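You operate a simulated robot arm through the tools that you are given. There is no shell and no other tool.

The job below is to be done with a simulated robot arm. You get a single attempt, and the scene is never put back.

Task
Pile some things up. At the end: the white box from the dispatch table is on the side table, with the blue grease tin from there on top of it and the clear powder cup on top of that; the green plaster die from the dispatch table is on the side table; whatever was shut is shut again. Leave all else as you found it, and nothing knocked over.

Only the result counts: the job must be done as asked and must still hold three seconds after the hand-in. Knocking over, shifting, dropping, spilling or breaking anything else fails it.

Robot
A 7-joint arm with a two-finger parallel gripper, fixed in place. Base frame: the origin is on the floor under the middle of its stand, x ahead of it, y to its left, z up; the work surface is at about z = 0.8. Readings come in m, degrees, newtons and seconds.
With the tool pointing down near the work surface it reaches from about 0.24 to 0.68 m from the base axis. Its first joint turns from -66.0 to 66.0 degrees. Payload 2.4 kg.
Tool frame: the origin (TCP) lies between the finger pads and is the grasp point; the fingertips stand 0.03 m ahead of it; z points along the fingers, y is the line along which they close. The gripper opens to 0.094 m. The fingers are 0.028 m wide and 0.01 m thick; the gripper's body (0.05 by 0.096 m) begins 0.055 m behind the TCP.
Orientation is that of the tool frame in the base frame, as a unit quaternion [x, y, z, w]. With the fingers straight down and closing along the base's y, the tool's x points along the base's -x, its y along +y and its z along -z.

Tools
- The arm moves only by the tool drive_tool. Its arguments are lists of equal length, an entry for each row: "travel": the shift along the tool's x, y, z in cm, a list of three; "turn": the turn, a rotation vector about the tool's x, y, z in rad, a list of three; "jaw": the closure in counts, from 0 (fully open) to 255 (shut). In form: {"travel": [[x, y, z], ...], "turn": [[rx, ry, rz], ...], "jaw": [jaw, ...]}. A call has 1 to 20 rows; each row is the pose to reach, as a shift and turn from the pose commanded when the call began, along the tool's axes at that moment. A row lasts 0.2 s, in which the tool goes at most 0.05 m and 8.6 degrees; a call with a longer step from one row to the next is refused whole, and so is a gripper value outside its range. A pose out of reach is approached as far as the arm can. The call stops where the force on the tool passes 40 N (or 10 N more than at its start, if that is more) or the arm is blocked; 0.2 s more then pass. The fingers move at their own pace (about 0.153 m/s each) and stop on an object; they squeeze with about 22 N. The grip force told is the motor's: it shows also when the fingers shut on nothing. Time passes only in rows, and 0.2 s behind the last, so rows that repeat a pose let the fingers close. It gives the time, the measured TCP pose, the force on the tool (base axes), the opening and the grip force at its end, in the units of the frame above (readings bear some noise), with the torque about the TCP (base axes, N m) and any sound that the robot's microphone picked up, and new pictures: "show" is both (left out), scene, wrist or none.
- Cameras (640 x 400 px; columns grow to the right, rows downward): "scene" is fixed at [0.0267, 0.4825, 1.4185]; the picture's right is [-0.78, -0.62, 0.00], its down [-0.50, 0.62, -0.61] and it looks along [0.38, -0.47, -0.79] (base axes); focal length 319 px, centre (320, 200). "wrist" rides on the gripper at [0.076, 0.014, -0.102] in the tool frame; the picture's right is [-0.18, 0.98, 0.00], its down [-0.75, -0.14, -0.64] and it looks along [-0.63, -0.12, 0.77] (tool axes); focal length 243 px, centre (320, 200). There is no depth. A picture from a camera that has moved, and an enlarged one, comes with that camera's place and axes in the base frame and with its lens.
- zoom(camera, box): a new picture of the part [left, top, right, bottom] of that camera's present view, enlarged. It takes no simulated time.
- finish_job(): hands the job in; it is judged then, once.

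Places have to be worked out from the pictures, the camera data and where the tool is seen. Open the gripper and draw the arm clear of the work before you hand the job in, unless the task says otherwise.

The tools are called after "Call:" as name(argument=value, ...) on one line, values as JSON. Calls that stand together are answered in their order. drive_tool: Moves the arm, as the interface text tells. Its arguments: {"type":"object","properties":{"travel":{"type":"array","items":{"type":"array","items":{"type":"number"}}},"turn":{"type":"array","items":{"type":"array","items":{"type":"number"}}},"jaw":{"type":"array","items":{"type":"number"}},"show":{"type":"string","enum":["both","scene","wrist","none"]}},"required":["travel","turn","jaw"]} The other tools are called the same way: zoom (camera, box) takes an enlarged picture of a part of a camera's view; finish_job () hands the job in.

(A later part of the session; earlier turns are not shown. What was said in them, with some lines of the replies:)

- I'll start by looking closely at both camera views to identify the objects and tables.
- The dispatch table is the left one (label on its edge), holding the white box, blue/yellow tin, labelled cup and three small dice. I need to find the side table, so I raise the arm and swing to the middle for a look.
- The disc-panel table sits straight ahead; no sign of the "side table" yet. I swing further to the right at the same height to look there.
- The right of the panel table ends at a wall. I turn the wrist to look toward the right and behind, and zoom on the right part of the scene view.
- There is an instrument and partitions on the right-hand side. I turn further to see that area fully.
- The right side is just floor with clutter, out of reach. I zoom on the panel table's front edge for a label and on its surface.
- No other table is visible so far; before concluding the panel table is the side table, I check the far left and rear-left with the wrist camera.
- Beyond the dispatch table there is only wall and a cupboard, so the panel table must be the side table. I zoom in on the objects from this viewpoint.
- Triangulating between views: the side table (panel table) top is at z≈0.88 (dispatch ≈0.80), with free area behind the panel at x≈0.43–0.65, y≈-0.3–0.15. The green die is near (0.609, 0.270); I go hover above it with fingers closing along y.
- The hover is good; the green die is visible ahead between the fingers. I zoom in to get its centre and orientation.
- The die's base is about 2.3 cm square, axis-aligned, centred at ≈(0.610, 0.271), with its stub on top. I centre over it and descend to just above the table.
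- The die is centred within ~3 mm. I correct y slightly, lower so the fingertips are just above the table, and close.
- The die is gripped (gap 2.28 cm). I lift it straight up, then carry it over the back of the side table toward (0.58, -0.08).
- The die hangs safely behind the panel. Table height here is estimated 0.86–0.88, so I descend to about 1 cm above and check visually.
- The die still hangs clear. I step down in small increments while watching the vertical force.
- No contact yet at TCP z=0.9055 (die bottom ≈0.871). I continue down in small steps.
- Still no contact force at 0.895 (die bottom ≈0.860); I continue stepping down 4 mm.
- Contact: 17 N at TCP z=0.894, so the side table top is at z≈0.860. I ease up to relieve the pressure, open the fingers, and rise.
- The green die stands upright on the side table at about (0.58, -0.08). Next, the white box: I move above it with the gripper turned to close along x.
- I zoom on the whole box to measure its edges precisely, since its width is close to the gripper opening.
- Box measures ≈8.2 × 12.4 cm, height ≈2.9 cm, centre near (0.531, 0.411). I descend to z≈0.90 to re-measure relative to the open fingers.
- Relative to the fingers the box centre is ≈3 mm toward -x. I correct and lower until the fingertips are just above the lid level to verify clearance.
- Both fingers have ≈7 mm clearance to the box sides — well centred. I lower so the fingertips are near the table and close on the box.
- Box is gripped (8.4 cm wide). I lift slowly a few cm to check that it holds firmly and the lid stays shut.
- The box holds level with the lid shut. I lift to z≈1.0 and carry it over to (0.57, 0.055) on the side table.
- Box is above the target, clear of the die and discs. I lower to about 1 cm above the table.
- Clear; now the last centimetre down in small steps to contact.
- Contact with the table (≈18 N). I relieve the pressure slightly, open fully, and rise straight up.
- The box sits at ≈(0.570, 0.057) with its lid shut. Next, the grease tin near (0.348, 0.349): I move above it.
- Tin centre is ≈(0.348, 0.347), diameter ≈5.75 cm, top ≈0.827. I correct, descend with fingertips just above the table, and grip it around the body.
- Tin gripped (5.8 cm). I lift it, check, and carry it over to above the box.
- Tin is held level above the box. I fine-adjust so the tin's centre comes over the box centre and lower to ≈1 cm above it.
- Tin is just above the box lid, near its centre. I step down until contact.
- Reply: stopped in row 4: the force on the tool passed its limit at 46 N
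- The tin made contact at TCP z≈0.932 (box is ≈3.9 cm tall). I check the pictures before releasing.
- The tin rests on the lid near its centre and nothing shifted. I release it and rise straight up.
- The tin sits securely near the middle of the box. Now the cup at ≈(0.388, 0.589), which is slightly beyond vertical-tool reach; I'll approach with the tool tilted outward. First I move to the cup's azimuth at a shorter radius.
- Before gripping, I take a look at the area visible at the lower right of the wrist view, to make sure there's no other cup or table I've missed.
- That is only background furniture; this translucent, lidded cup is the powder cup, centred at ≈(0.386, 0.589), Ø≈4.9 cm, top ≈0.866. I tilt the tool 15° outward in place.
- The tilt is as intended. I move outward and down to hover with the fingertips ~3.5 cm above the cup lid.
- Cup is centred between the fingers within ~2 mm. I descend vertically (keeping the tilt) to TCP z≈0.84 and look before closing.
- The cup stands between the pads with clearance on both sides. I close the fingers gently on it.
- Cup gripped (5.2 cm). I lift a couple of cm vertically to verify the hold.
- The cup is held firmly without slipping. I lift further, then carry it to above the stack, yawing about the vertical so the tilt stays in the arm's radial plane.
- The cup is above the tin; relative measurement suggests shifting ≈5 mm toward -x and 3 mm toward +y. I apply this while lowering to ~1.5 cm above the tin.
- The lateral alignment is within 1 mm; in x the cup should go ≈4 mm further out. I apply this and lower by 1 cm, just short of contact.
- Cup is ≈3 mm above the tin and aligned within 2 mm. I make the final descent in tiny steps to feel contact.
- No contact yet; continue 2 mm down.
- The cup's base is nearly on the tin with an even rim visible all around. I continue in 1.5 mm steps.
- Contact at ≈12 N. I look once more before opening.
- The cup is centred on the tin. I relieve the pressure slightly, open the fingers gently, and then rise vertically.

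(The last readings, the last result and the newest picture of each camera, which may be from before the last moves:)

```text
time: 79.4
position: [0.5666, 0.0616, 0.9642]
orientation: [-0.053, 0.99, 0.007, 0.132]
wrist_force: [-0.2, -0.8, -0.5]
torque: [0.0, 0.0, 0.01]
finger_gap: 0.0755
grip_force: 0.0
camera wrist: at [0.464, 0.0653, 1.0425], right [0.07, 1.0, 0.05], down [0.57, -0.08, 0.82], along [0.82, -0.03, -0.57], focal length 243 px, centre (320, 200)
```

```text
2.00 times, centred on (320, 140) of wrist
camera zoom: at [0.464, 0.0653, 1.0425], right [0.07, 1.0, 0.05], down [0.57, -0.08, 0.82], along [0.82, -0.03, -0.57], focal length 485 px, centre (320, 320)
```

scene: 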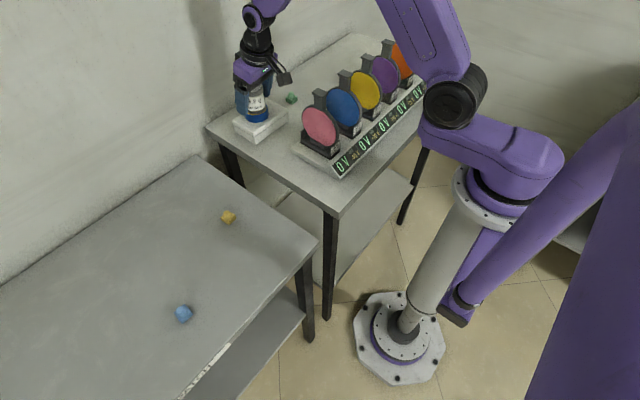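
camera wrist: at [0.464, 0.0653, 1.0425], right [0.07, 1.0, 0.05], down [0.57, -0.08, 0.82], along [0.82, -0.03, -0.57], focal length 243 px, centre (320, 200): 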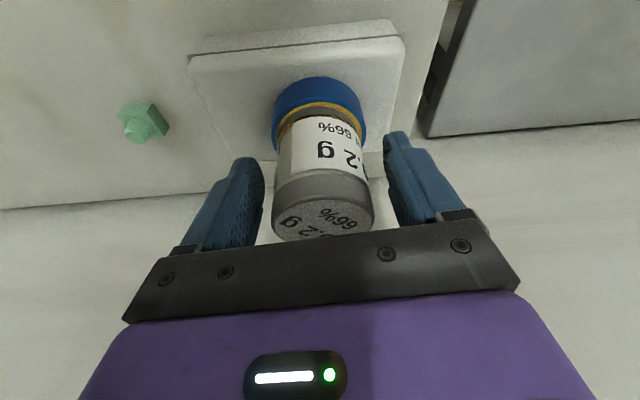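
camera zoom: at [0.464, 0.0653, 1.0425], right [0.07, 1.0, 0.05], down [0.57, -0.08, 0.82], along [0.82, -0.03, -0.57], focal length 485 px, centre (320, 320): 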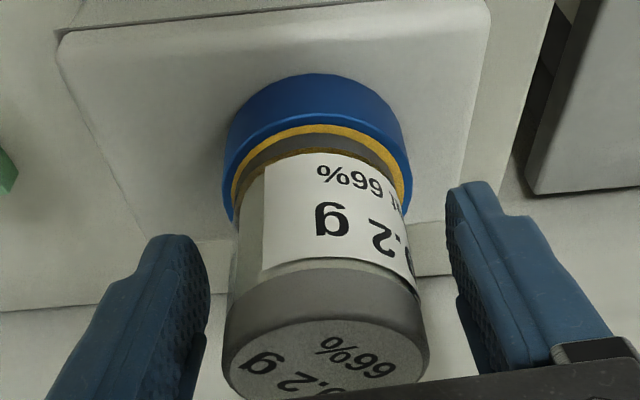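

The cup stands free and upright. I rise vertically away from the stack.

Call:
drive_tool(travel=[[-0.26, 0, -0.97], [-0.78, 0, -2.9], [-1.55, 0, -5.8], [-2.6, 0, -9.66], [-3.63, 0, -13.5], [-4.7, 0, -17.4], [-4.7, 0, -17.4]], turn=[[0, 0, 0], [0, 0, 0], [0, 0, 0], [0, 0, 0], [0, 0, 0], [0, 0, 0], [0, 0, 0]], jaw=[50, 50, 50, 50, 50, 50, 50])

Call:
zoom(camera="scene", box=[210, 50, 330, 150])

```text
time: 81.0
position: [0.5688, 0.0614, 1.1455]
orientation: [-0.054, 0.99, 0.007, 0.132]
wrist_force: [0.8, 0.2, -0.4]
torque: [-0.01, 0.01, 0.01]
finger_gap: 0.0758
grip_force: 0.1
camera wrist: at [0.4656, 0.0679, 1.2249], right [0.07, 1.0, 0.05], down [0.57, -0.08, 0.82], along [0.82, -0.03, -0.57], focal length 243 px, centre (320, 200)
```

scene: 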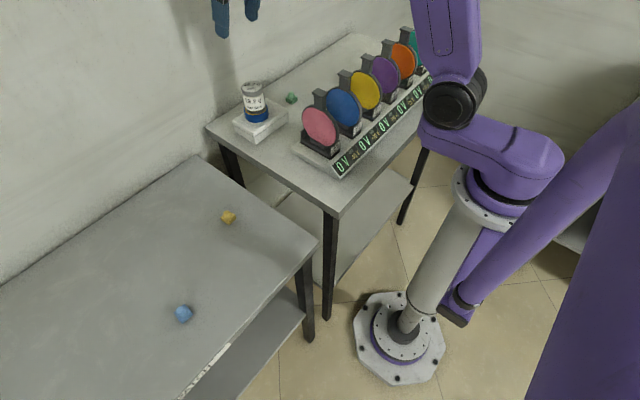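
wrist: 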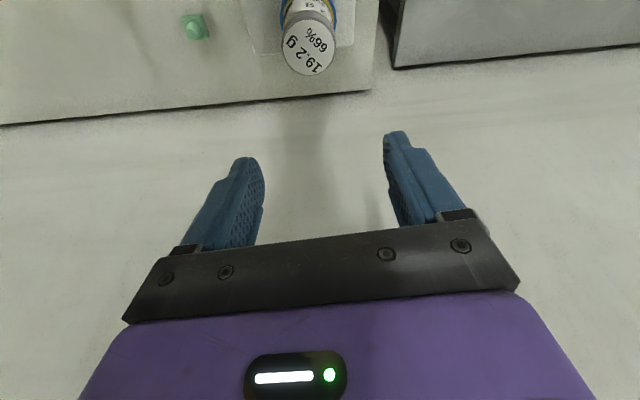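

```text
4.00 times, centred on (270, 100) of scene
camera zoom: at [0.0267, 0.4825, 1.4185], right [-0.78, -0.62, 0.0], down [-0.5, 0.62, -0.61], along [0.38, -0.47, -0.79], focal length 1278 px, centre (520, 600)
```

zoom: 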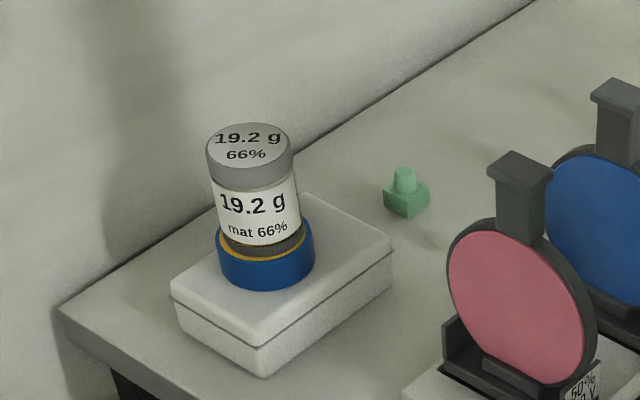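

The full stack (box, tin, cup) stands properly and the die is upright nearby. I draw the arm away to its starting area, untilting the tool on the way.

Call:
drive_tool(travel=[[1.0, 1.4, -2], [3.1, 4.4, -3.4], [5.3, 7.5, -4.4], [7.5, 10.6, -5.4], [9.8, 13.8, -6.4], [12, 17, -7.4], [14.2, 20.1, -8.4], [16.4, 23.2, -9.3], [18.57, 26.2, -10.16], [18.57, 26.2, -10.16]], turn=[[0, 0, 0], [0, 0.03, 0], [0, 0.06, 0], [0, 0.09, 0], [0, 0.13, 0], [0, 0.17, 0], [0, 0.2, 0], [0, 0.23, 0], [0, 0.262, 0], [0, 0.262, 0]], jaw=[50, 30, 0, 0, 0, 0, 0, 0, 0, 0])

Call:
zoom(camera="scene", box=[200, 40, 360, 180])

Call:
zoom(camera="scene", box=[60, 160, 320, 400])

Call:
zoom(camera="wrist", box=[0, 0, 330, 260])

```text
time: 83.2
position: [0.3339, 0.3029, 1.1903]
orientation: [-0.054, 0.999, 0.0, 0.002]
wrist_force: [-0.7, 0.5, -0.4]
torque: [-0.02, -0.02, 0.0]
finger_gap: 0.094
grip_force: 0.0
camera wrist: at [0.256, 0.3091, 1.2933], right [0.08, 1.0, 0.0], down [0.76, -0.06, 0.64], along [0.64, -0.05, -0.76], focal length 243 px, centre (320, 200)
```

scene: 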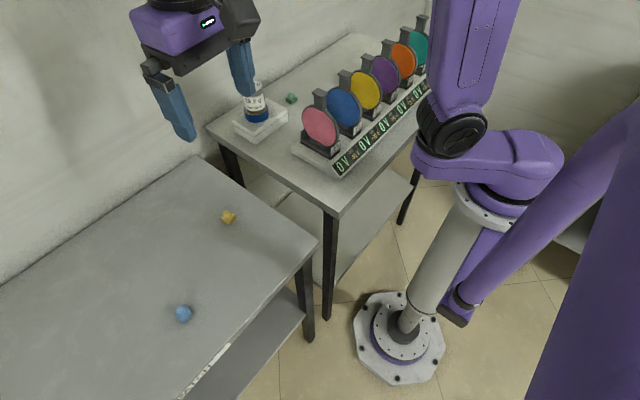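
wrist: 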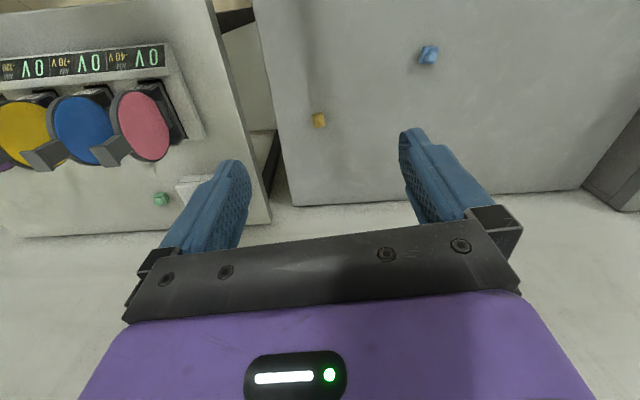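

```text
2.86 times, centred on (280, 110) of scene
camera zoom: at [0.0266, 0.4825, 1.4185], right [-0.78, -0.62, 0.0], down [-0.5, 0.62, -0.61], along [0.38, -0.47, -0.79], focal length 913 px, centre (434, 457)
```

zoom: 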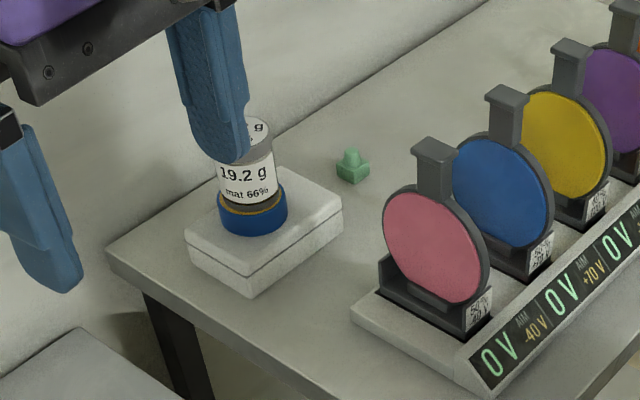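

```text
1.67 times, centred on (190, 280) of scene
camera zoom: at [0.0266, 0.4825, 1.4185], right [-0.78, -0.62, 0.0], down [-0.5, 0.62, -0.61], along [0.38, -0.47, -0.79], focal length 532 px, centre (537, 67)
```

zoom: 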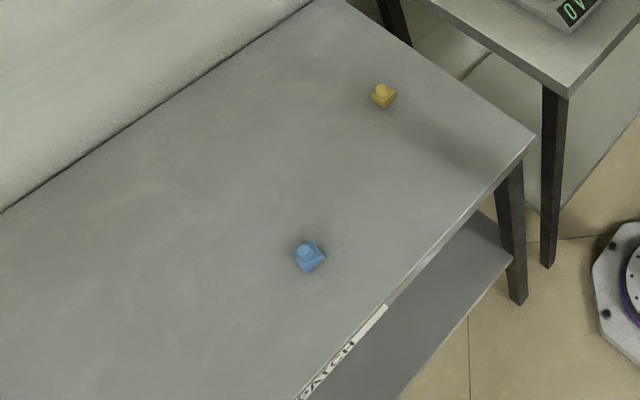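

```text
1.54 times, centred on (165, 130) of wrist
camera zoom: at [0.256, 0.3091, 1.2933], right [0.08, 1.0, 0.0], down [0.76, -0.06, 0.64], along [0.64, -0.05, -0.76], focal length 373 px, centre (558, 308)
```

zoom: 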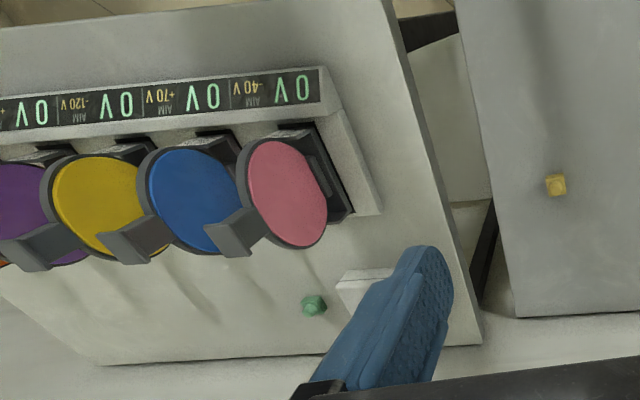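

The box, tin and cup stand stacked on the side table with lids shut. The green die is upright beside them, the yellow and blue dice and the panel are untouched, and the open gripper is clear. I hand the job in.

Call:
finish_job()

```text
The job is handed in.
```

The stack is built and I've handed the job in; no verdict has come back yet. On the side table are the white box, then the blue grease tin, then the powder cup, centred to within a few millimetres. The green plaster die stands upright about 6 cm from the box.

- **Side table:** I took this to be the table with the coloured disc panel. It carries no label, but it was the only other table within reach of the arm.
- **Powder cup:** I used the lidded, see-through cup labelled "19.2 g, mat 66%", the only cup I could see. It was slightly too far out to reach with the tool straight down, so I gripped it with the tool tilted 15 degrees. The cup itself stayed upright the whole way.
- **Contact force:** While lowering the tin onto the box, the force briefly reached 46 N, because the box turned out about 1 cm taller than I had estimated. The pictures afterwards showed no shift or damage.
- **Shut things and everything else:** The box, tin and cup were never opened and are all still shut. The yellow and blue dice and the disc panel look as they were at the start.

The gripper is open and the arm is back near its starting place, clear of the work.
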